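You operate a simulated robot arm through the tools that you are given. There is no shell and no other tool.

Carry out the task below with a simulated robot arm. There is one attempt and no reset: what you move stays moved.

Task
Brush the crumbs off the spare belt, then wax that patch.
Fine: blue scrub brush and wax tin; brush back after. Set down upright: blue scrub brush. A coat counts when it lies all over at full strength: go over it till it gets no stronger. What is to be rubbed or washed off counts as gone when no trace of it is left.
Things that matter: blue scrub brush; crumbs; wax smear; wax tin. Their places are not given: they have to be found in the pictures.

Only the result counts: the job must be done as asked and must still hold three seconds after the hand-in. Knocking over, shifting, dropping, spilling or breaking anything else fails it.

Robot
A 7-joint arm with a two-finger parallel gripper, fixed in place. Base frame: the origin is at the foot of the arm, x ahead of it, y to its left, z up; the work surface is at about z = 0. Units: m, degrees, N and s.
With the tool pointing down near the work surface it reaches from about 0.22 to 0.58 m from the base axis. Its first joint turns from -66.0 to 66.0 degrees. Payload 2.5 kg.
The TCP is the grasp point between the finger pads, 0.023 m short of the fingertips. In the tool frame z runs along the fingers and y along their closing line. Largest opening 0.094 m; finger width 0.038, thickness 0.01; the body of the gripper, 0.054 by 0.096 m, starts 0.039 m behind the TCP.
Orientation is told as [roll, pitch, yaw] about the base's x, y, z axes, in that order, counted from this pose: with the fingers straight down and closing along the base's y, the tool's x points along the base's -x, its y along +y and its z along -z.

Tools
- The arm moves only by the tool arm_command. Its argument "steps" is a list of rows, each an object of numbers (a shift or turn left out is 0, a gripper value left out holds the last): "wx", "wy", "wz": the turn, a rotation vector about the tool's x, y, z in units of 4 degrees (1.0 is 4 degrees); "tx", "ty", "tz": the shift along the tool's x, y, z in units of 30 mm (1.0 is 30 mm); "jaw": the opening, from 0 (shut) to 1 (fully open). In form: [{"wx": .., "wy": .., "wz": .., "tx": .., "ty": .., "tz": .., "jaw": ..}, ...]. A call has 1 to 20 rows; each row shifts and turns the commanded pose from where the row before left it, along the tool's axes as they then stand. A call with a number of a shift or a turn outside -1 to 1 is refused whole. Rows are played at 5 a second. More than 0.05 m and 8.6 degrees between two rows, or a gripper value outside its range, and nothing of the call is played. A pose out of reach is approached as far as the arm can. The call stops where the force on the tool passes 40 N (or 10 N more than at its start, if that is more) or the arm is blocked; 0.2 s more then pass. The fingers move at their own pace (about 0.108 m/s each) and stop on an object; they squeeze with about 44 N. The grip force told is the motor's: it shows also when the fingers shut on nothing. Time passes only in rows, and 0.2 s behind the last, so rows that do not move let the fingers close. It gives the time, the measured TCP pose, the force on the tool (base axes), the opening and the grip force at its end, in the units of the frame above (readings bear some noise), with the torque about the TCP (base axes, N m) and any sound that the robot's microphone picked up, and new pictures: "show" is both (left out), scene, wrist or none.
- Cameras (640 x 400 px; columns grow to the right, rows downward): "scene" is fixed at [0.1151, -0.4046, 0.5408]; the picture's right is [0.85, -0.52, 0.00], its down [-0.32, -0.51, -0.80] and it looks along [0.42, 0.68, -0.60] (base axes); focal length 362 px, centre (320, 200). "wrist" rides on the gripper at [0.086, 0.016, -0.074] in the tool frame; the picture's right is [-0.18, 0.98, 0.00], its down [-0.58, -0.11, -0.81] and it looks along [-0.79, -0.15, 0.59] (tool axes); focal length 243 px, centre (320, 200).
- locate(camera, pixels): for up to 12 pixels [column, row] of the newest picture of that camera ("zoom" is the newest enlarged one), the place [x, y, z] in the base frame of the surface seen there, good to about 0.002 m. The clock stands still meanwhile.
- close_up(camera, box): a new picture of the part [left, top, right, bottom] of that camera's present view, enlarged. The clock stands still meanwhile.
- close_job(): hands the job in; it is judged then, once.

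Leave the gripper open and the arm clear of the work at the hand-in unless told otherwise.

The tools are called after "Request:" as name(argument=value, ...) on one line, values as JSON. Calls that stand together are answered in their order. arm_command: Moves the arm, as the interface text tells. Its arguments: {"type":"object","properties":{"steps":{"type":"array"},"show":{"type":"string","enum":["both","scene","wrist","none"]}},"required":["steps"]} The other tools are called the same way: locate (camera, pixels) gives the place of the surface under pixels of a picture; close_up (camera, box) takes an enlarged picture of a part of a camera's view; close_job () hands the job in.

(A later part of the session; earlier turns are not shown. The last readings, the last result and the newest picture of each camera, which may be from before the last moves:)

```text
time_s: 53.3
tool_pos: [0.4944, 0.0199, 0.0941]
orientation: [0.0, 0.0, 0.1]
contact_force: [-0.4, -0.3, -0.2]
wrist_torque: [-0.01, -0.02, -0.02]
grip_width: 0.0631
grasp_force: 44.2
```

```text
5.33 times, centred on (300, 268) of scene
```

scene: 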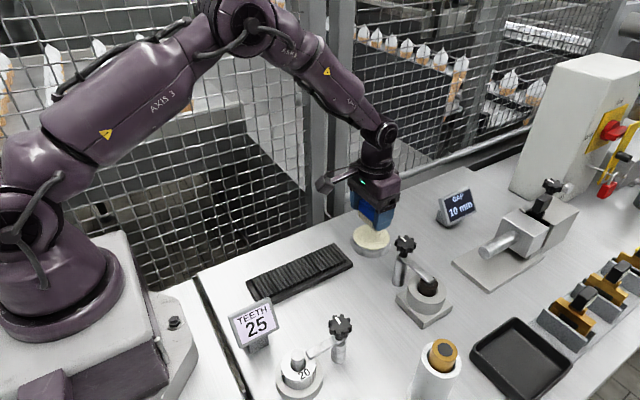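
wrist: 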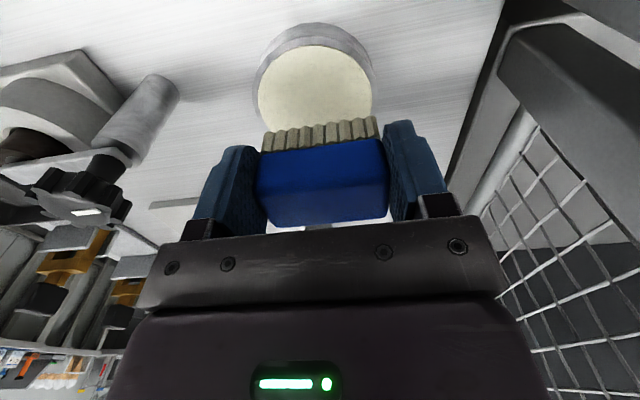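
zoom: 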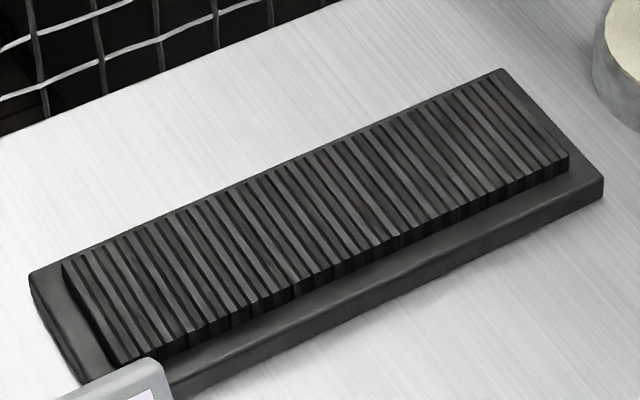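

The belt is clean. The brush is above the tin; I shift 4.5 mm in −y to centre it and go down to just above the wax.

Request:
arm_command(steps=[{"ty": -0.16, "tz": 0.4}, {"tz": 0.4}, {"tz": 0.3}, {}])

```text
time_s: 54.3
tool_pos: [0.4941, 0.0141, 0.0611]
orientation: [0.1, -0.1, 0.1]
contact_force: [-0.4, 0.7, -1.0]
wrist_torque: [0.01, 0.01, -0.03]
grip_width: 0.063
grasp_force: 44.0
```

scene: 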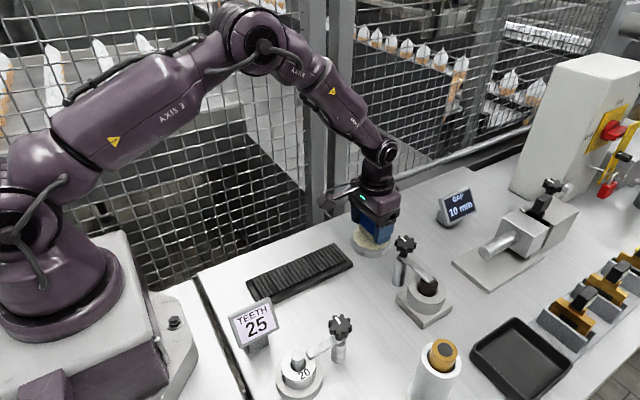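
wrist: 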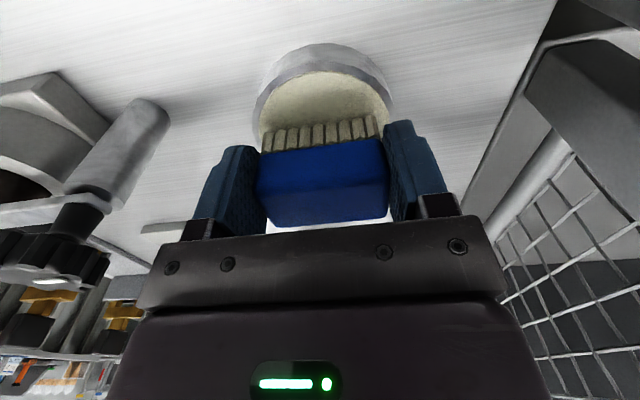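

Centred over the wax. Now I feel for contact in small steps.

Request:
arm_command(steps=[{"tz": 0.05}, {"tz": 0.05}, {}], show="none")

Request:
arm_command(steps=[{"tz": 0.04}, {}], show="none")

Request:
arm_command(steps=[{"tz": 0.03}, {}], show="none")

```text
time_s: 55.1
tool_pos: [0.4937, 0.0145, 0.0597]
orientation: [0.0, 0.0, 0.1]
contact_force: [-0.3, 0.3, 0.1]
wrist_torque: [0.01, 0.03, 0.0]
grip_width: 0.0634
grasp_force: 44.3
```

```text
time_s: 55.7
tool_pos: [0.4931, 0.0151, 0.0591]
orientation: [-0.1, 0.0, 0.1]
contact_force: [-4.2, -0.7, 7.1]
wrist_torque: [0.04, 0.2, 0.03]
grip_width: 0.0632
grasp_force: 44.4
```

```text
time_s: 56.3
tool_pos: [0.4957, 0.0139, 0.0573]
orientation: [0.1, -0.1, 0.1]
contact_force: [-5.6, -0.5, 18.2]
wrist_torque: [0.03, 0.3, -0.01]
grip_width: 0.0634
grasp_force: 44.0
```

Pressed at 18 N on the wax. I lift 30 mm and look at the bristles.

Request:
arm_command(steps=[{}, {"tz": -0.5}, {"tz": -0.5}, {}])

Request:
close_up(camera="wrist", box=[240, 30, 400, 150])

Request:
close_up(camera="scene", box=[330, 180, 430, 260])

```text
time_s: 57.3
tool_pos: [0.4928, 0.014, 0.0855]
orientation: [0.0, 0.0, 0.1]
contact_force: [0.4, 0.0, 0.2]
wrist_torque: [0.02, -0.02, 0.07]
grip_width: 0.0629
grasp_force: 44.0
```

scene: 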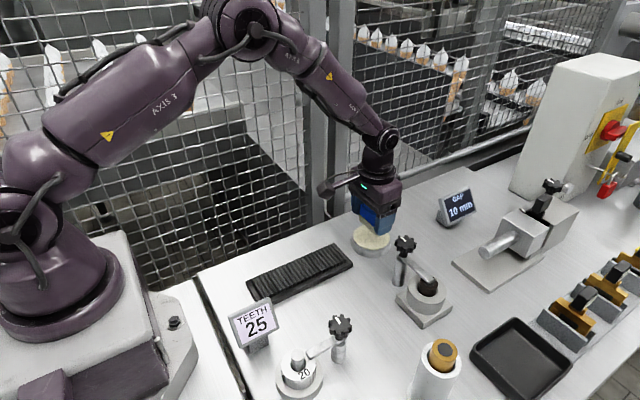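
wrist: 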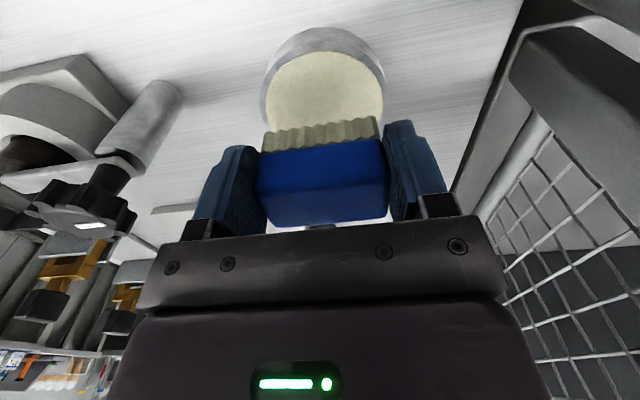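

```text
3.33 times, centred on (320, 90) of wrist
```

zoom: 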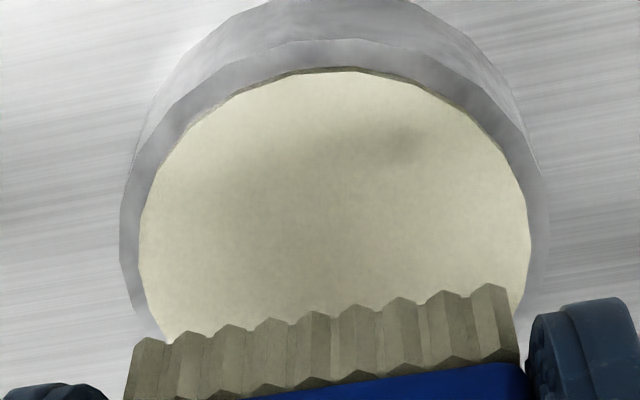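

```text
5.00 times, centred on (380, 220) of scene
```

zoom: 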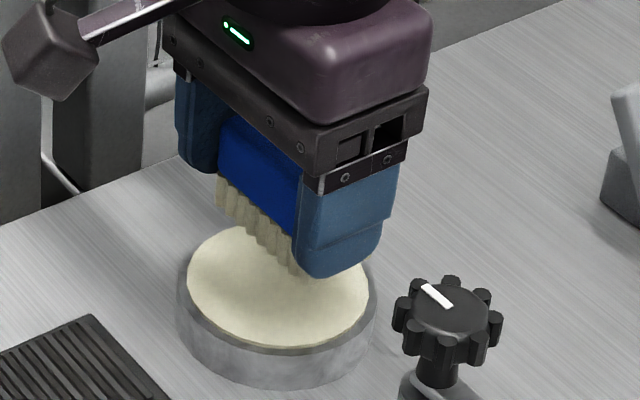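

The bristle tips now look smooth and creamy: they took wax. Now I carry the brush back over the belt's far end and feel for contact.

Request:
arm_command(steps=[{"tz": -0.3}, {"tx": 0.71, "ty": 0.03}, {"tx": 0.71, "ty": 0.03}, {"tx": 0.71, "ty": 0.03}, {"tx": 0.71, "ty": 0.02}, {"tz": 0.5}, {"tz": 0.4}, {"tz": 0.3}, {}])

```text
time_s: 59.3
tool_pos: [0.4095, 0.0167, 0.0586]
orientation: [0.0, 0.1, 0.1]
contact_force: [0.3, -0.9, -1.8]
wrist_torque: [0.03, 0.03, -0.03]
grip_width: 0.063
grasp_force: 43.5
```

scene: 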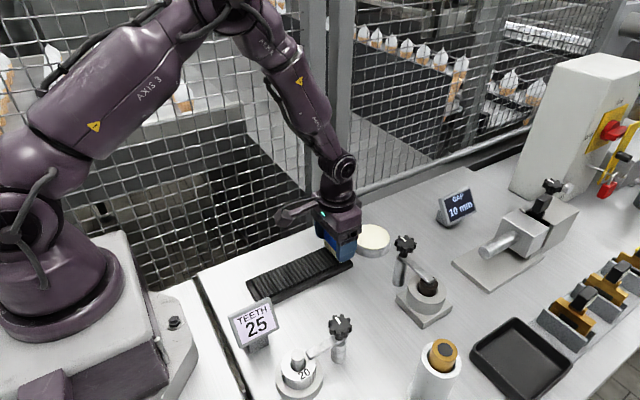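
wrist: 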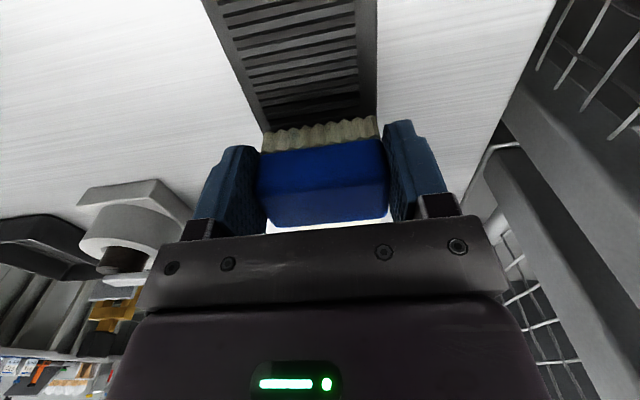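

The waxed bristles hang just above the far end of the belt. I feel for contact.

Request:
arm_command(steps=[{"tz": 0.07}, {}], show="none")

Request:
arm_command(steps=[{"tz": 0.03}, {}], show="none")

```text
time_s: 59.9
tool_pos: [0.4077, 0.0172, 0.056]
orientation: [0.0, 0.0, 0.1]
contact_force: [0.7, 0.7, -0.4]
wrist_torque: [0.02, 0.0, 0.03]
grip_width: 0.0636
grasp_force: 43.9
```

```text
time_s: 60.5
tool_pos: [0.4068, 0.0175, 0.0562]
orientation: [-0.1, 0.0, 0.1]
contact_force: [-1.9, 0.3, 1.9]
wrist_torque: [0.04, 0.08, 0.0]
grip_width: 0.0632
grasp_force: 43.8
```

Just touching. I press 0.7 mm further and stroke toward the base.

Request:
arm_command(steps=[{"tz": 0.025}, {"tx": 0.15}, {"tx": 0.25}, {"tx": 0.3}, {"tx": 0.3}, {"tx": 0.3}, {"tx": 0.3}, {"tx": 0.3}, {"tx": 0.3}, {}])

Request:
close_up(camera="scene", box=[240, 230, 360, 305])

```text
time_s: 62.7
tool_pos: [0.3423, 0.0157, 0.0565]
orientation: [0.0, 0.0, 0.1]
contact_force: [0.7, 0.1, -0.2]
wrist_torque: [0.07, -0.03, 0.0]
grip_width: 0.0631
grasp_force: 44.3
```

scene: 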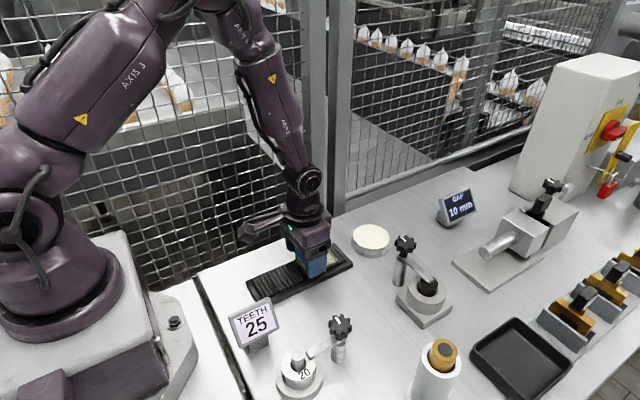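
wrist: 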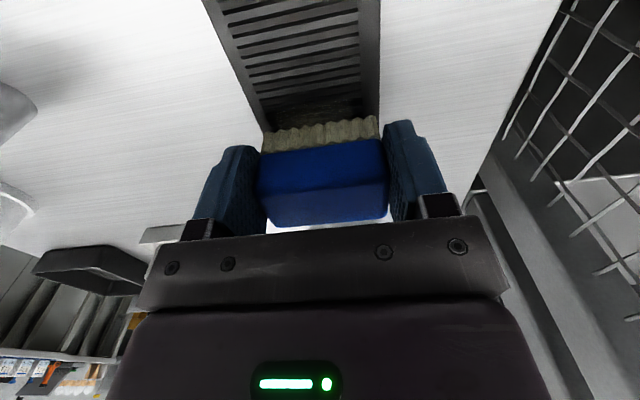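

```text
5.33 times, centred on (300, 268) of scene
```

zoom: 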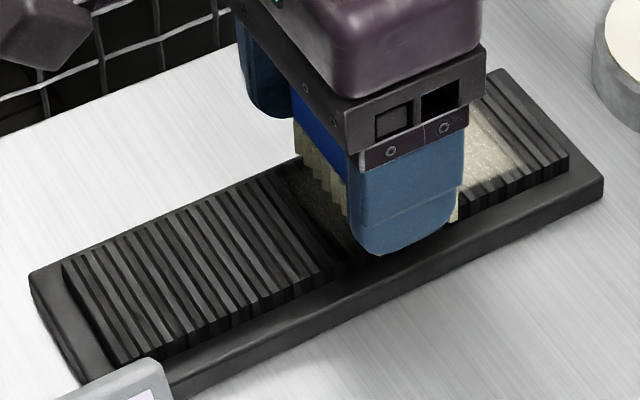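

Wax is being laid down in the patch. Contact has got very light; I press 0.7 mm more and continue toward the base.

Request:
arm_command(steps=[{"tz": 0.025}, {"tx": 0.25}, {"tx": 0.3}, {"tx": 0.3}, {"tx": 0.3}, {"tx": 0.3}, {"tx": 0.3}, {"tx": 0.2}, {}], show="none")

Request:
arm_command(steps=[{"tz": -0.3}, {"tz": -0.5}, {"tx": -0.8, "tz": -0.5}, {"tx": -0.8}, {"tx": -0.8}, {"tx": -0.8}, {"tx": -0.8}, {"tx": -0.8}, {"tx": -0.8}, {"tx": -0.8}, {}])

Request:
close_up(camera="scene", box=[240, 230, 360, 305])

```text
time_s: 64.7
tool_pos: [0.2868, 0.0162, 0.0553]
orientation: [0.0, -0.8, 0.1]
contact_force: [20.4, -5.7, 31.1]
wrist_torque: [-0.16, -0.56, 0.06]
grip_width: 0.0631
grasp_force: 44.2
```

```text
time_s: 67.1
tool_pos: [0.4754, 0.0167, 0.092]
orientation: [0.1, 0.0, 0.1]
contact_force: [-0.6, 0.6, -1.3]
wrist_torque: [-0.02, 0.03, 0.03]
grip_width: 0.0633
grasp_force: 43.8
```

scene: 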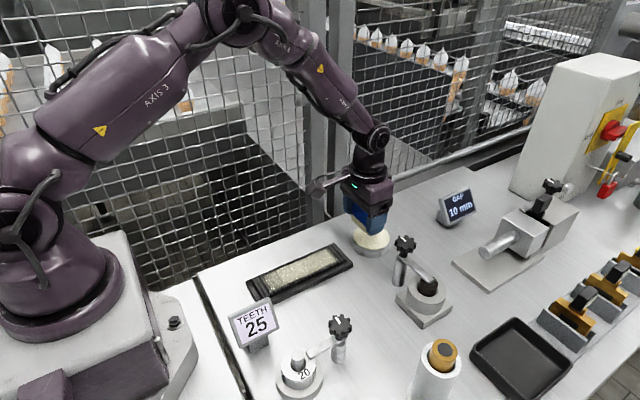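
wrist: 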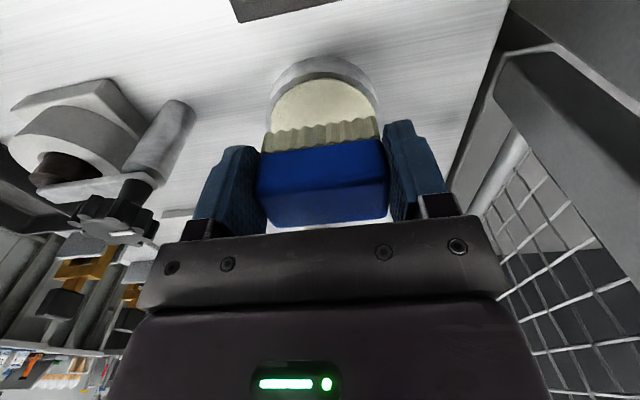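

```text
5.33 times, centred on (300, 268) of scene
```

zoom: 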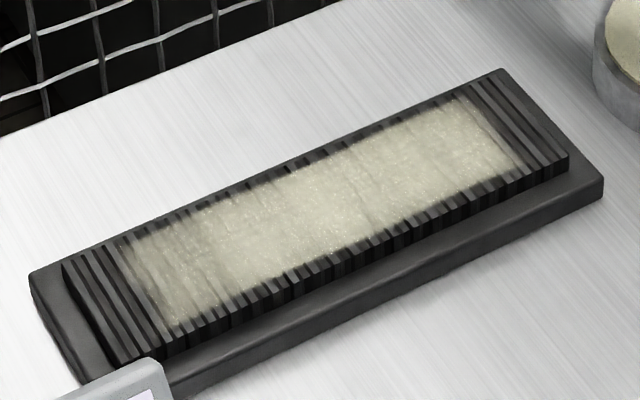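

The patch is coated but still thin at the near end (zoom (145,280)). I locate the patch's edges for the next strokes.

Request:
locate(camera="zoom", pixels=[[125, 245], [175, 325], [460, 98], [520, 165], [480, 130], [150, 285], [330, 215]])

```text
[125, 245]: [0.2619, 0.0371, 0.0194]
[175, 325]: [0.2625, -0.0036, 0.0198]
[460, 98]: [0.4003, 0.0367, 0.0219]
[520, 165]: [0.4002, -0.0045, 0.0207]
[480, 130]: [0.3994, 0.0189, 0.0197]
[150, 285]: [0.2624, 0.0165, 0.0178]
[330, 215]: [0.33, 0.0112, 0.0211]
```

Patch spans x 0.26–0.40, y −0.005–0.037. I take more wax first: over to the tin and down.

Request:
arm_command(steps=[{"tx": -0.6, "ty": -0.07}, {"tz": 0.4}, {"tz": 0.4}, {"tz": 0.25}, {"tz": 0.07}, {}], show="none")

Request:
arm_command(steps=[{"tz": 0.035}, {}], show="none")

```text
time_s: 68.5
tool_pos: [0.4944, 0.0158, 0.0596]
orientation: [-0.1, 0.0, 0.1]
contact_force: [0.2, 0.2, -1.1]
wrist_torque: [0.0, -0.02, 0.01]
grip_width: 0.0633
grasp_force: 43.4
```

```text
time_s: 69.1
tool_pos: [0.4945, 0.015, 0.0591]
orientation: [0.0, 0.0, 0.1]
contact_force: [-1.1, -0.1, -0.2]
wrist_torque: [0.03, -0.04, 0.01]
grip_width: 0.0633
grasp_force: 43.5
```

Not touching yet; two more small steps.

Request:
arm_command(steps=[{"tz": 0.035}, {}], show="none")

Request:
arm_command(steps=[{"tz": 0.025}, {}], show="none")

```text
time_s: 69.7
tool_pos: [0.4936, 0.0151, 0.0584]
orientation: [0.1, -0.2, 0.1]
contact_force: [-1.0, -0.7, 4.2]
wrist_torque: [0.05, 0.05, 0.01]
grip_width: 0.0631
grasp_force: 44.0
```

```text
time_s: 70.3
tool_pos: [0.4936, 0.0158, 0.058]
orientation: [-0.2, -0.1, 0.0]
contact_force: [1.4, -0.8, 8.9]
wrist_torque: [0.03, -0.01, -0.01]
grip_width: 0.0632
grasp_force: 44.0
```

9 N on the wax: dipped. I lift and return over the far end of the belt.

Request:
arm_command(steps=[{}, {"tz": -0.5}, {"tz": -0.5}, {"tx": 0.74, "ty": 0.02}, {"tx": 0.74, "ty": 0.02}, {"tx": 0.74, "ty": 0.02}, {"tx": 0.74}, {"tz": 0.5}, {"tz": 0.5}, {}], show="none")

Request:
arm_command(steps=[{"tz": 0.05}, {}], show="none")

```text
time_s: 72.5
tool_pos: [0.403, 0.0161, 0.0563]
orientation: [0.1, 0.0, 0.2]
contact_force: [-4.9, 0.2, 8.0]
wrist_torque: [0.05, 0.24, -0.02]
grip_width: 0.0632
grasp_force: 44.1
```

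```text
time_s: 73.2
tool_pos: [0.4043, 0.0174, 0.0565]
orientation: [-0.1, 0.1, 0.0]
contact_force: [-1.6, -0.9, 6.5]
wrist_torque: [0.05, 0.06, 0.02]
grip_width: 0.0633
grasp_force: 44.6
stopped in row 2: the force on the tool passed its limit at 41 N (the readings are from after the stop); the commanded pose is now the measured one
```

Contact now steady at about 6.5 N. I stroke all the way to x≈0.263.

Request:
arm_command(steps=[{"tx": 0.15}, {"tx": 0.3}, {"tx": 0.3}, {"tx": 0.3}, {"tx": 0.3}, {"tx": 0.3}, {"tx": 0.3}, {"tx": 0.3}, {"tx": 0.3}, {"tx": 0.3}, {}], show="none")

Request:
arm_command(steps=[{"tx": 0.3}, {"tx": 0.3}, {"tx": 0.3}, {"tx": 0.3}, {"tx": 0.3}, {"tx": 0.3}, {}])

Request:
close_up(camera="scene", box=[240, 230, 360, 305])

```text
time_s: 75.6
tool_pos: [0.3227, 0.0171, 0.0551]
orientation: [0.0, -0.6, 0.0]
contact_force: [18.1, -1.6, 27.8]
wrist_torque: [-0.09, -0.46, -0.01]
grip_width: 0.0632
grasp_force: 44.2
```

```text
time_s: 77.2
tool_pos: [0.2633, 0.016, 0.0561]
orientation: [-0.1, 0.3, 0.0]
contact_force: [5.6, 0.2, 6.0]
wrist_torque: [0.06, -0.18, -0.03]
grip_width: 0.0634
grasp_force: 43.3
```

scene: 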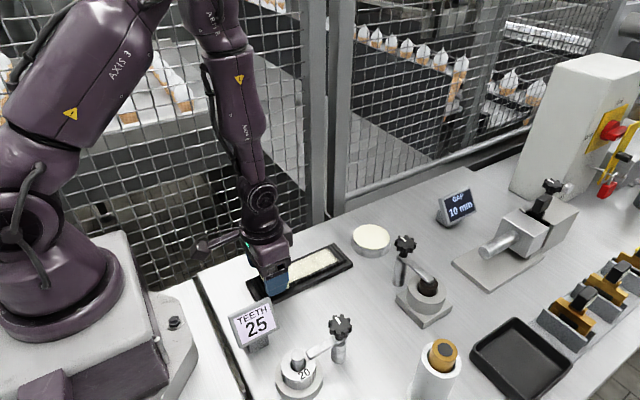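
wrist: 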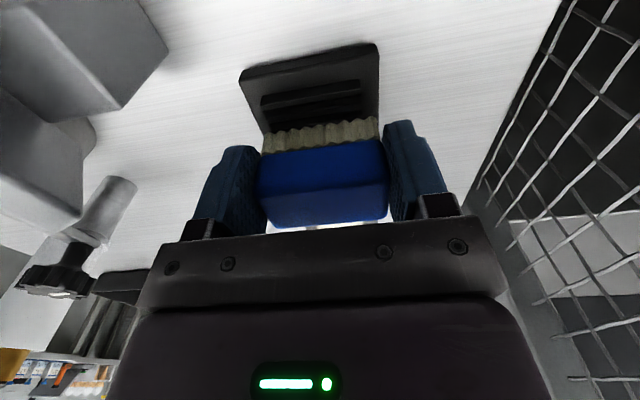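

```text
5.33 times, centred on (300, 268) of scene
```

zoom: 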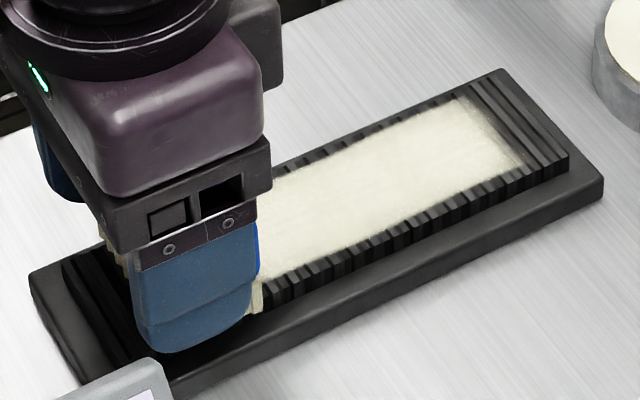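

Much denser now. I lift, return in air to x≈0.412 and come down for another stroke.

Request:
arm_command(steps=[{"tz": -0.4}, {"tx": -0.83}, {"tx": -0.83}, {"tx": -0.83}, {"tx": -0.83}, {"tx": -0.83}, {"tx": -0.83}, {}, {"tz": 0.35}, {}], show="scene")

Request:
close_up(camera="scene", box=[240, 230, 360, 305])

Request:
arm_command(steps=[{"tz": 0.045}, {}], show="none")

```text
time_s: 79.4
tool_pos: [0.4134, 0.0159, 0.0558]
orientation: [0.0, 0.0, 0.1]
contact_force: [-11.8, -0.6, 29.5]
wrist_torque: [0.04, 0.44, -0.02]
grip_width: 0.0632
grasp_force: 44.4
```

scene: 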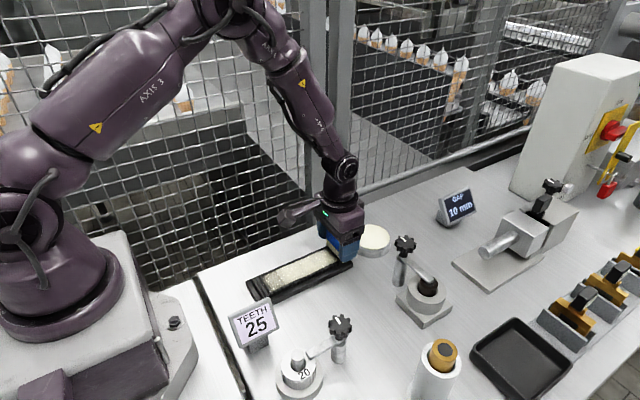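

```text
5.33 times, centred on (300, 268) of scene
```

zoom: 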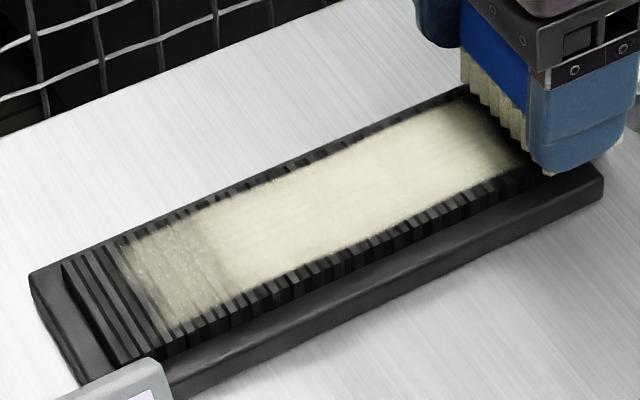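

```text
time_s: 80.0
tool_pos: [0.413, 0.0166, 0.0562]
orientation: [-0.1, 0.0, 0.0]
contact_force: [-1.9, -0.4, 4.5]
wrist_torque: [0.08, 0.13, -0.02]
grip_width: 0.0632
grasp_force: 43.8
stopped in row 2: the force on the tool passed its limit at 43 N (the readings are from after the stop); the commanded pose is now the measured one
```

The near end (zoom (165,270)) is still thinner. Contact is now 4.5 N; I stroke toward the base again, past the near end.

Request:
arm_command(steps=[{"tz": 0.01}, {"tx": 0.15}, {"tx": 0.3}, {"tx": 0.3}, {"tx": 0.3}, {"tx": 0.3}, {"tx": 0.3}, {"tx": 0.3}, {"tx": 0.3}, {}], show="none")

```text
time_s: 82.2
tool_pos: [0.3471, 0.0165, 0.0554]
orientation: [-0.1, -0.1, 0.0]
contact_force: [9.4, 0.0, 12.6]
wrist_torque: [0.05, -0.27, -0.02]
grip_width: 0.0631
grasp_force: 43.9
```

12.6 N, good. I continue to x≈0.258.

Request:
arm_command(steps=[{"tx": 0.3}, {"tx": 0.3}, {"tx": 0.3}, {"tx": 0.3}, {"tx": 0.3}, {"tx": 0.3}, {"tx": 0.3}, {"tx": 0.3}, {"tx": 0.3}, {"tx": 0.25}, {}], show="none")

```text
time_s: 84.6
tool_pos: [0.2583, 0.0155, 0.0546]
orientation: [0.0, -0.2, 0.1]
contact_force: [13.4, 1.5, 18.0]
wrist_torque: [0.09, -0.41, 0.01]
grip_width: 0.0633
grasp_force: 44.1
```

I lift, inspect, and prepare a second pass over the near end from x≈0.31.

Request:
arm_command(steps=[{"tz": -0.5}, {"tz": -0.5}, {"tx": -0.8}, {"tx": -0.8}, {"tx": -0.8}, {"tx": -0.8}, {"tx": -0.8}, {"tx": -0.8}, {}], show="scene")

Request:
close_up(camera="scene", box=[240, 230, 360, 305])

```text
time_s: 86.6
tool_pos: [0.4037, 0.0156, 0.0847]
orientation: [-0.1, 0.1, 0.0]
contact_force: [0.9, 0.6, -0.3]
wrist_torque: [-0.01, 0.04, 0.01]
grip_width: 0.0633
grasp_force: 43.9
```

scene: 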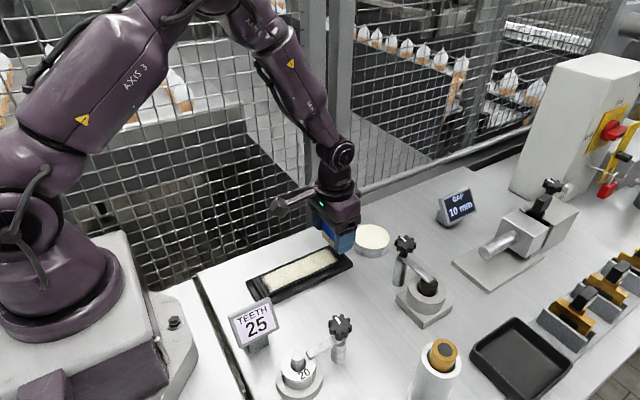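

```text
5.33 times, centred on (300, 268) of scene
```

zoom: 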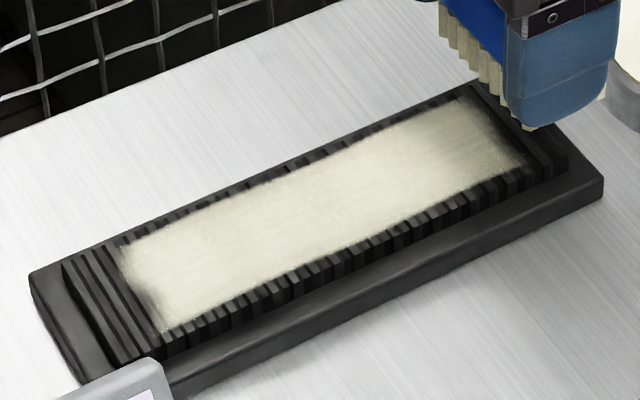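

Now nearly even. I take wax once more and make another full pass to see if it gets any stronger.

Request:
arm_command(steps=[{"tz": -0.3}, {"tx": -0.75}, {"tx": -0.75}, {"tx": -0.75}, {"tx": -0.75}, {"tz": 0.5}, {"tz": 0.4}, {"tz": 0.15}, {}], show="none")

Request:
arm_command(steps=[{"tz": 0.04}, {}], show="none")

```text
time_s: 88.6
tool_pos: [0.4925, 0.0173, 0.0623]
orientation: [-0.1, -0.1, 0.0]
contact_force: [-0.3, 0.0, -0.6]
wrist_torque: [0.03, 0.03, 0.02]
grip_width: 0.0632
grasp_force: 44.4
```

```text
time_s: 89.2
tool_pos: [0.4931, 0.0159, 0.0606]
orientation: [-0.1, 0.0, 0.0]
contact_force: [-0.3, 0.4, -1.1]
wrist_torque: [0.02, 0.0, -0.01]
grip_width: 0.0631
grasp_force: 44.3
```

Not touching yet; further down in small steps.

Request:
arm_command(steps=[{"tz": 0.06}, {}], show="none")

Request:
arm_command(steps=[{"tz": 0.03}, {}], show="none")

```text
time_s: 89.8
tool_pos: [0.4907, 0.0171, 0.059]
orientation: [-0.1, 0.1, 0.0]
contact_force: [0.8, -0.7, 0.3]
wrist_torque: [-0.01, 0.0, -0.02]
grip_width: 0.0633
grasp_force: 44.2
```

```text
time_s: 90.4
tool_pos: [0.4924, 0.0163, 0.0578]
orientation: [-0.1, -0.1, 0.0]
contact_force: [-2.5, 0.1, 2.3]
wrist_torque: [0.1, 0.08, 0.01]
grip_width: 0.0632
grasp_force: 44.0
```

Touching at 2 N. A little more pressure, then lift and return above the belt.

Request:
arm_command(steps=[{"tz": 0.03}, {}, {"tz": -0.5}, {"tz": -0.5}, {"tx": 0.7}, {"tx": 0.7}, {"tx": 0.7}, {"tx": 0.6}, {"tz": 0.5}, {"tz": 0.44}, {}], show="none")

```text
time_s: 92.8
tool_pos: [0.4109, 0.0183, 0.0589]
orientation: [-0.1, -0.1, -0.1]
contact_force: [0.3, -0.2, -0.8]
wrist_torque: [0.0, 0.03, 0.02]
grip_width: 0.0633
grasp_force: 44.0
```

Request:
arm_command(steps=[{"tz": 0.06}, {}], show="none")

```text
time_s: 93.4
tool_pos: [0.4092, 0.0172, 0.0571]
orientation: [0.0, 0.0, 0.0]
contact_force: [0.5, 0.3, -0.4]
wrist_torque: [0.0, 0.0, 0.01]
grip_width: 0.0633
grasp_force: 44.1
```

Still just clear of the belt; a further 1.2 mm down.

Request:
arm_command(steps=[{"tz": 0.04}, {}], show="none")

```text
time_s: 94.0
tool_pos: [0.4098, 0.0161, 0.0548]
orientation: [-0.1, 0.0, 0.0]
contact_force: [-0.8, 0.2, -0.5]
wrist_torque: [0.04, 0.0, -0.01]
grip_width: 0.0635
grasp_force: 43.6
```

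No contact yet at 0.0548 (the brush may have slid up a millimetre in the grip). Down further.

Request:
arm_command(steps=[{"tz": 0.03}, {}], show="none")

```text
time_s: 94.6
tool_pos: [0.4104, 0.0171, 0.0554]
orientation: [0.0, 0.0, 0.0]
contact_force: [-2.0, 0.6, 7.4]
wrist_torque: [0.02, 0.13, 0.01]
grip_width: 0.0631
grasp_force: 44.0
```

7.4 N of contact. I stroke toward the base.

Request:
arm_command(steps=[{"tz": 0.01}, {"tx": 0.15}, {"tx": 0.3}, {"tx": 0.3}, {"tx": 0.3}, {"tx": 0.3}, {"tx": 0.3}, {"tx": 0.3}, {"tx": 0.3}, {}], show="none")

Request:
arm_command(steps=[{"tx": 0.3}, {"tx": 0.3}, {"tx": 0.3}, {"tx": 0.3}, {"tx": 0.3}, {"tx": 0.3}, {"tx": 0.3}, {"tx": 0.3}, {"tx": 0.3}, {"tx": 0.2}, {}], show="none")

Request:
arm_command(steps=[{"tz": -0.5}, {"tz": -0.5}, {"tx": -0.8}, {"tx": -0.8}, {"tx": -0.8}, {"tx": -0.8}, {"tx": -0.8}, {"tx": -0.8}, {"tx": -0.8}, {}], show="both")

Request:
close_up(camera="scene", box=[240, 230, 360, 305])

```text
time_s: 96.8
tool_pos: [0.3436, 0.0164, 0.0561]
orientation: [-0.1, 0.1, 0.1]
contact_force: [2.0, -1.2, 0.8]
wrist_torque: [0.03, -0.01, -0.03]
grip_width: 0.0633
grasp_force: 44.1
```

```text
time_s: 99.2
tool_pos: [0.2541, 0.0162, 0.0562]
orientation: [-0.1, 0.0, -0.1]
contact_force: [-0.3, -1.2, -0.6]
wrist_torque: [-0.01, -0.03, 0.01]
grip_width: 0.0632
grasp_force: 43.9
```

```text
time_s: 101.4
tool_pos: [0.4248, 0.0168, 0.0843]
orientation: [0.0, -0.1, 0.0]
contact_force: [0.5, -0.1, -1.7]
wrist_torque: [0.0, 0.0, 0.0]
grip_width: 0.0633
grasp_force: 44.2
```

scene: 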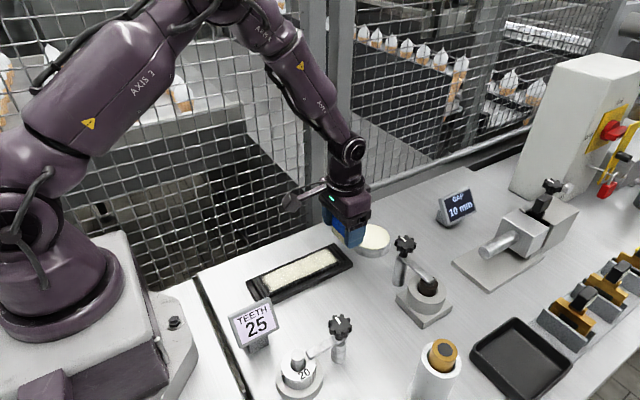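
wrist: 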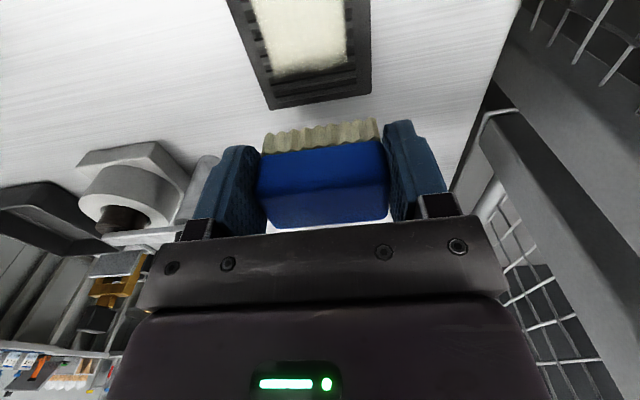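

```text
5.33 times, centred on (300, 268) of scene
```

zoom: 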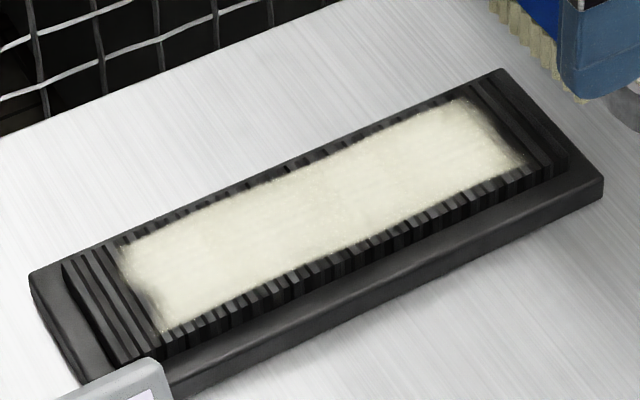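

That stroke lost contact past x≈0.34. I'll do it again, a bit deeper, keeping an eye on force.

Request:
arm_command(steps=[{"tx": 0.45}, {"tz": 0.5}, {"tz": 0.4}, {"tz": 0.1}, {"tz": 0.02}, {}], show="none")

```text
time_s: 102.8
tool_pos: [0.4109, 0.0166, 0.0549]
orientation: [0.1, -0.1, 0.0]
contact_force: [-3.1, -0.3, 5.2]
wrist_torque: [-0.06, 0.09, -0.02]
grip_width: 0.0635
grasp_force: 43.5
stopped in row 6: the force on the tool passed its limit at 41 N (the readings are from after the stop); the commanded pose is now the measured one
```

Pressed briefly too hard, the stop eased it to 5 N. I stroke now, adding 0.5 mm once moving.

Request:
arm_command(steps=[{"tx": 0.15}, {"tx": 0.3, "tz": 0.01}, {"tx": 0.3, "tz": 0.01}, {"tx": 0.3}, {"tx": 0.3}, {}], show="none")

```text
time_s: 104.2
tool_pos: [0.3735, 0.016, 0.0561]
orientation: [0.0, -0.4, 0.1]
contact_force: [14.4, -1.2, 22.8]
wrist_torque: [-0.03, -0.39, 0.01]
grip_width: 0.0635
grasp_force: 44.6
```

Good pressure (23 N). I continue to the near end.

Request:
arm_command(steps=[{"tx": 0.3}, {"tx": 0.3}, {"tx": 0.3}, {"tx": 0.3}, {"tx": 0.3}, {"tx": 0.3}, {"tx": 0.3}, {}], show="none")

Request:
arm_command(steps=[{"tx": 0.3}, {"tx": 0.3}, {"tx": 0.3}, {"tx": 0.3}, {"tx": 0.3}, {"tx": 0.2}, {}], show="none")

```text
time_s: 106.0
tool_pos: [0.3113, 0.0167, 0.0542]
orientation: [0.0, -0.9, 0.1]
contact_force: [18.1, 1.6, 30.9]
wrist_torque: [-0.02, -0.55, -0.02]
grip_width: 0.0632
grasp_force: 43.8
```

```text
time_s: 107.6
tool_pos: [0.2618, 0.0165, 0.056]
orientation: [0.0, -1.0, 0.0]
contact_force: [22.7, -1.1, 34.0]
wrist_torque: [-0.04, -0.66, 0.03]
grip_width: 0.0631
grasp_force: 44.0
```

Full-pressure pass done. I lift, move off to the far side and compare the coat.

Request:
arm_command(steps=[{"tz": -0.5}, {"tz": -0.5}, {"tx": -0.8}, {"tx": -0.8}, {"tx": -0.8}, {"tx": -0.8}, {"tx": -0.8}, {"tx": -0.8}, {"tx": -0.8}, {}])

Request:
close_up(camera="scene", box=[240, 230, 360, 305])

```text
time_s: 109.8
tool_pos: [0.424, 0.0144, 0.0845]
orientation: [0.0, 0.0, 0.2]
contact_force: [0.2, -0.7, 0.5]
wrist_torque: [0.01, 0.02, 0.01]
grip_width: 0.0633
grasp_force: 43.7
```

scene: 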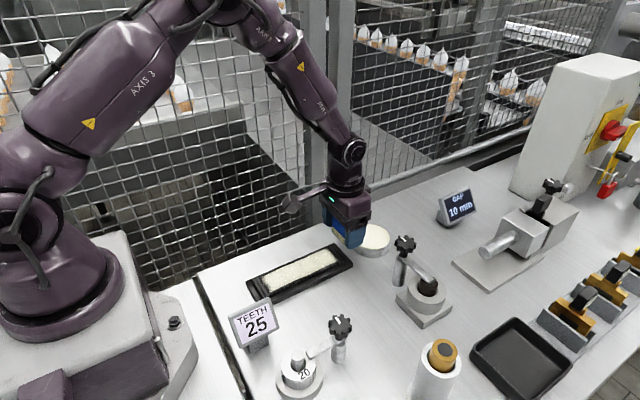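
wrist: 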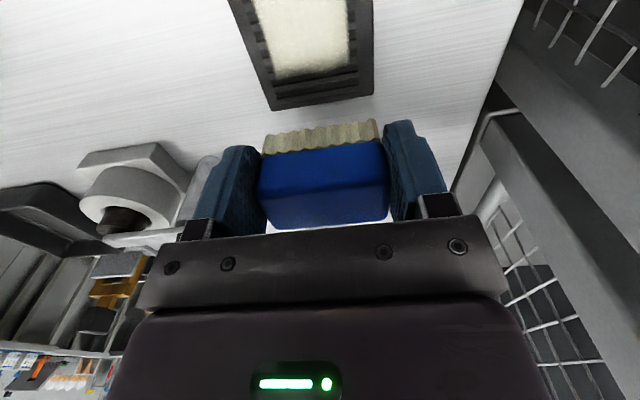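

```text
5.33 times, centred on (300, 268) of scene
```

zoom: 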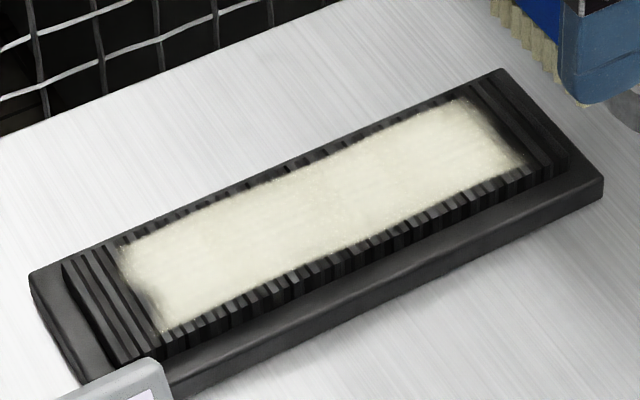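

It looks the same as before, i.e. about saturated. To be certain, I take fresh wax and do one more firm pass, then compare.

Request:
arm_command(steps=[{"tz": -0.3}, {"tx": -0.77}, {"tx": -0.77}, {"tx": -0.77}, {"tz": 0.5}, {"tz": 0.4}, {"tz": 0.25}, {"tz": 0.06}, {}], show="none")

```text
time_s: 111.8
tool_pos: [0.4925, 0.0181, 0.0576]
orientation: [0.0, -0.1, 0.0]
contact_force: [0.1, 0.4, -0.6]
wrist_torque: [0.01, 0.01, -0.02]
grip_width: 0.0632
grasp_force: 44.2
```

Request:
arm_command(steps=[{"tz": 0.03}, {}], show="none")

```text
time_s: 112.4
tool_pos: [0.4934, 0.0162, 0.058]
orientation: [0.0, -0.1, 0.1]
contact_force: [-4.8, 2.0, 7.0]
wrist_torque: [0.04, 0.21, 0.01]
grip_width: 0.0632
grasp_force: 43.9
```

7 N on the wax. A touch more, then lift and return above the belt.

Request:
arm_command(steps=[{"tz": 0.015}, {}, {"tz": -0.5}, {"tz": -0.5}, {"tx": 0.7}, {"tx": 0.7}, {"tx": 0.7}, {"tx": 0.6}, {"tz": 0.5}, {"tz": 0.5}, {}], show="none")

```text
time_s: 114.8
tool_pos: [0.4129, 0.0173, 0.0557]
orientation: [-0.1, 0.0, 0.0]
contact_force: [-3.0, -0.4, 4.4]
wrist_torque: [0.01, 0.1, -0.04]
grip_width: 0.0634
grasp_force: 44.1
```

4.4 N of contact on the belt. I stroke, pressing in slightly once moving.

Request:
arm_command(steps=[{"tx": 0.15, "tz": 0.01}, {"tx": 0.3, "tz": 0.01}, {"tx": 0.3, "tz": 0.01}, {"tx": 0.3, "tz": 0.01}, {"tx": 0.3}, {}], show="none")

```text
time_s: 116.2
tool_pos: [0.3707, 0.0167, 0.0556]
orientation: [0.0, 0.0, 0.1]
contact_force: [3.2, 1.4, 4.2]
wrist_torque: [0.04, -0.05, 0.01]
grip_width: 0.0637
grasp_force: 43.7
```

Request:
arm_command(steps=[{"tx": 0.3, "tz": 0.015}, {"tx": 0.3, "tz": 0.01}, {"tx": 0.3}, {"tx": 0.3}, {"tx": 0.3}, {"tx": 0.3}, {}], show="none")

Request:
arm_command(steps=[{"tx": 0.3}, {"tx": 0.3}, {"tx": 0.3}, {"tx": 0.3}, {"tx": 0.3}, {"tx": 0.3}, {"tx": 0.2}, {}], show="none")

Request:
arm_command(steps=[{"tz": -0.5}, {"tz": -0.5}, {"tx": -0.8}, {"tx": -0.8}, {"tx": -0.8}, {"tx": -0.8}, {"tx": -0.8}, {"tx": -0.8}, {"tx": -0.8}, {"tx": -0.4}, {}])

Request:
close_up(camera="scene", box=[240, 230, 360, 305])

Request:
close_up(camera="wrist", box=[220, 0, 400, 120])

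```text
time_s: 117.8
tool_pos: [0.3244, 0.0156, 0.055]
orientation: [0.0, -1.1, -0.1]
contact_force: [21.7, -4.2, 33.7]
wrist_torque: [-0.14, -0.64, 0.0]
grip_width: 0.0632
grasp_force: 43.9
```

```text
time_s: 119.6
tool_pos: [0.2641, 0.0167, 0.0548]
orientation: [0.1, -1.0, 0.1]
contact_force: [22.9, 1.1, 33.3]
wrist_torque: [-0.02, -0.7, 0.02]
grip_width: 0.0634
grasp_force: 44.3
```

```text
time_s: 122.0
tool_pos: [0.4401, 0.0169, 0.0819]
orientation: [0.0, 0.0, 0.1]
contact_force: [-0.3, -0.6, -0.4]
wrist_torque: [0.04, -0.01, 0.04]
grip_width: 0.0632
grasp_force: 44.5
```

scene: 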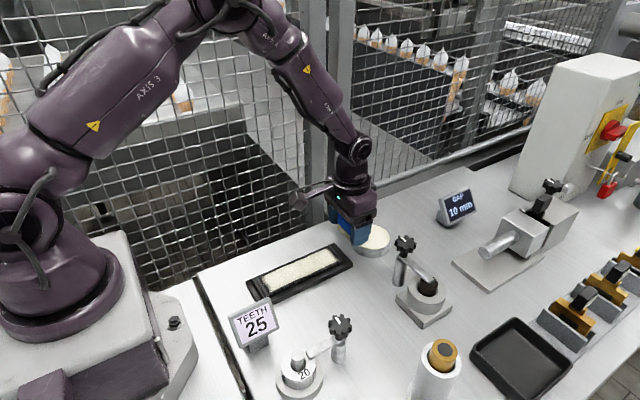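
wrist: 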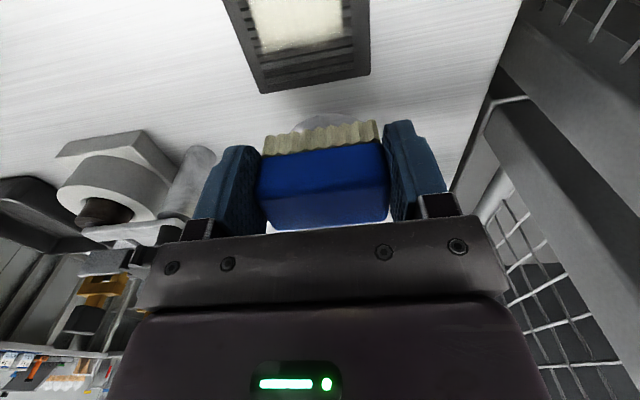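

```text
5.33 times, centred on (300, 268) of scene
```

zoom: 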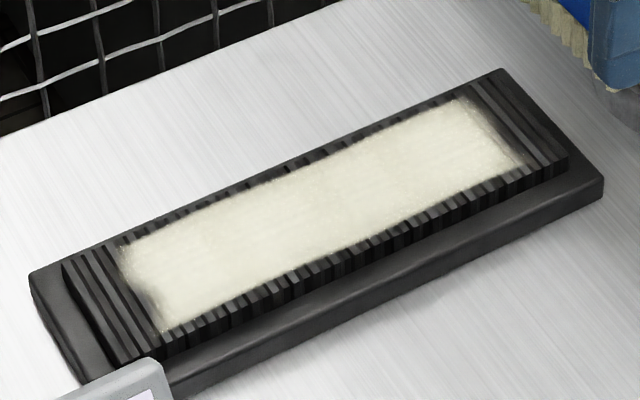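

```text
3.33 times, centred on (310, 60) of wrist
```

zoom: 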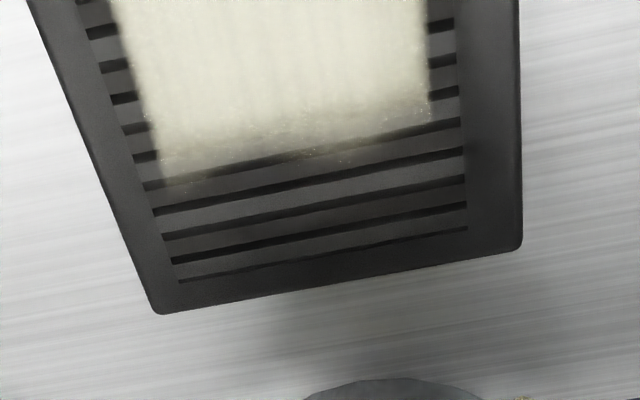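

The far-end strip (wrist zoom (290,130)) and perhaps the near edge look thinner. I'll zoom in on both ends in the scene view.

Request:
close_up(camera="scene", box=[245, 260, 295, 300])

Request:
close_up(camera="scene", box=[305, 235, 355, 275])

```text
10.00 times, centred on (270, 280) of scene
```

zoom: 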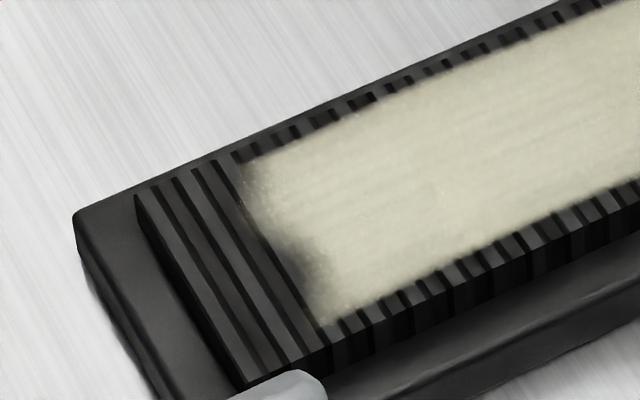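

```text
10.00 times, centred on (330, 255) of scene
```

zoom: 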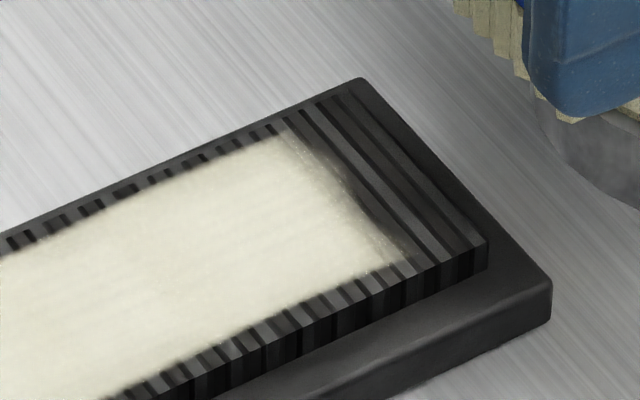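

Both end edges are ragged, so I need to cover beyond the ends. First the far end: start at TCP x≈0.42 and do short strokes toward the base.

Request:
arm_command(steps=[{"tx": 0.67}, {"tz": 0.5}, {"tz": 0.37}, {"tz": 0.04}, {}], show="none")

```text
time_s: 123.2
tool_pos: [0.4184, 0.0185, 0.0555]
orientation: [0.0, -0.1, 0.0]
contact_force: [1.0, -0.8, -0.6]
wrist_torque: [0.0, 0.02, -0.01]
grip_width: 0.0633
grasp_force: 44.0
```

Request:
arm_command(steps=[{"tz": 0.03}, {}], show="none")

```text
time_s: 123.8
tool_pos: [0.4175, 0.0168, 0.0559]
orientation: [0.1, 0.0, 0.2]
contact_force: [-0.7, 0.6, 0.9]
wrist_torque: [0.06, 0.02, -0.01]
grip_width: 0.0633
grasp_force: 43.7
```

Barely touching. I press a little and stroke 45 mm toward the base, then lift and return.

Request:
arm_command(steps=[{"tz": 0.02}, {"tx": 0.1, "tz": 0.01}, {"tx": 0.2}, {"tx": 0.2}, {"tx": 0.25}, {"tx": 0.25}, {"tx": 0.25}, {"tx": 0.25}, {}], show="none")

```text
time_s: 125.8
tool_pos: [0.375, 0.0174, 0.0548]
orientation: [0.1, -0.4, 0.0]
contact_force: [12.9, -2.5, 20.4]
wrist_torque: [-0.04, -0.36, -0.02]
grip_width: 0.0631
grasp_force: 44.0
```

20 N, good. I lift, return to x≈0.42 and repeat.

Request:
arm_command(steps=[{"tz": -0.3}, {"tx": -0.75}, {"tx": -0.75}, {}, {"tz": 0.29}, {}], show="none")

Request:
arm_command(steps=[{"tx": 0.1}, {"tx": 0.2}, {"tx": 0.2}, {"tx": 0.25}, {"tx": 0.25}, {"tx": 0.25}, {"tx": 0.25}, {}], show="scene")

Request:
close_up(camera="scene", box=[305, 235, 355, 275])

```text
time_s: 127.2
tool_pos: [0.421, 0.0168, 0.0552]
orientation: [0.0, -0.1, 0.1]
contact_force: [-8.5, 0.6, 22.6]
wrist_torque: [-0.01, 0.36, -0.03]
grip_width: 0.0632
grasp_force: 43.7
```

```text
time_s: 129.0
tool_pos: [0.3728, 0.0153, 0.0559]
orientation: [0.1, 0.0, 0.2]
contact_force: [0.4, 0.2, -0.3]
wrist_torque: [0.02, 0.02, -0.01]
grip_width: 0.0631
grasp_force: 43.7
```

scene: 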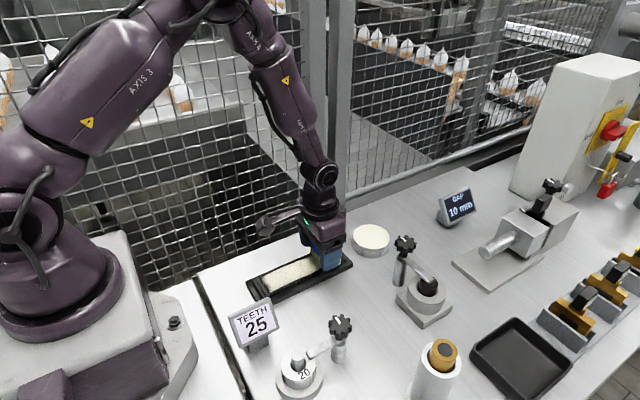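

```text
10.00 times, centred on (330, 255) of scene
```

zoom: 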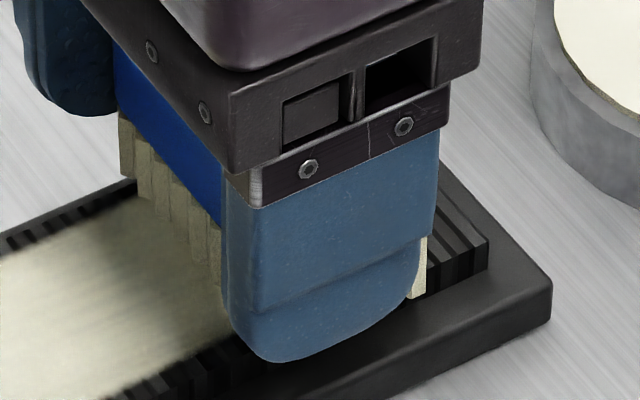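

I lift and move to the near end; then I can view the far end.

Request:
arm_command(steps=[{"tz": -0.4}, {"tx": 0.8}, {"tx": 0.8}, {"tx": 0.8}, {}], show="scene")

Request:
close_up(camera="scene", box=[305, 235, 355, 275])

```text
time_s: 130.2
tool_pos: [0.2994, 0.0147, 0.0677]
orientation: [-0.1, -0.1, 0.1]
contact_force: [0.0, 0.0, -0.4]
wrist_torque: [0.0, 0.0, 0.01]
grip_width: 0.0632
grasp_force: 43.9
```

scene: 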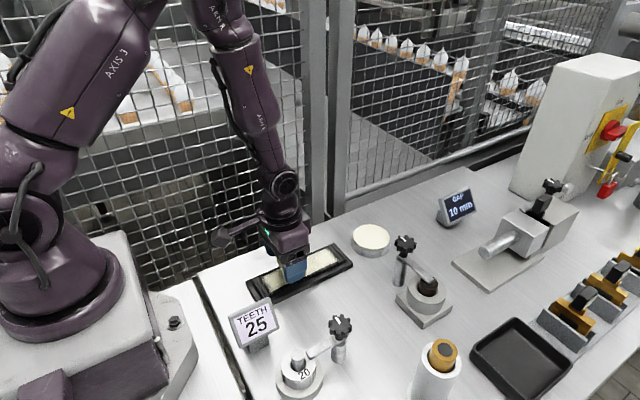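

```text
10.00 times, centred on (330, 255) of scene
```

zoom: 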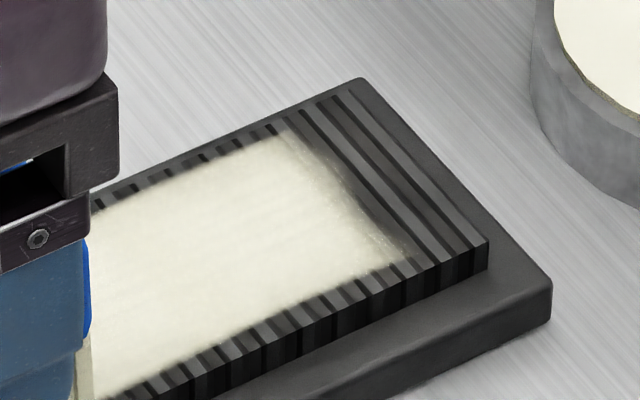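

The far edge did not change with two more strokes, so that's just the coat's ragged border. Now the near end in the same way: down and stroke to x≈0.248.

Request:
arm_command(steps=[{"tz": 0.3}, {"tz": 0.12}, {}], show="none")

```text
time_s: 131.0
tool_pos: [0.3, 0.0172, 0.0549]
orientation: [0.0, -0.1, 0.1]
contact_force: [-6.3, -1.9, 24.4]
wrist_torque: [-0.03, 0.27, 0.02]
grip_width: 0.0633
grasp_force: 43.9
```

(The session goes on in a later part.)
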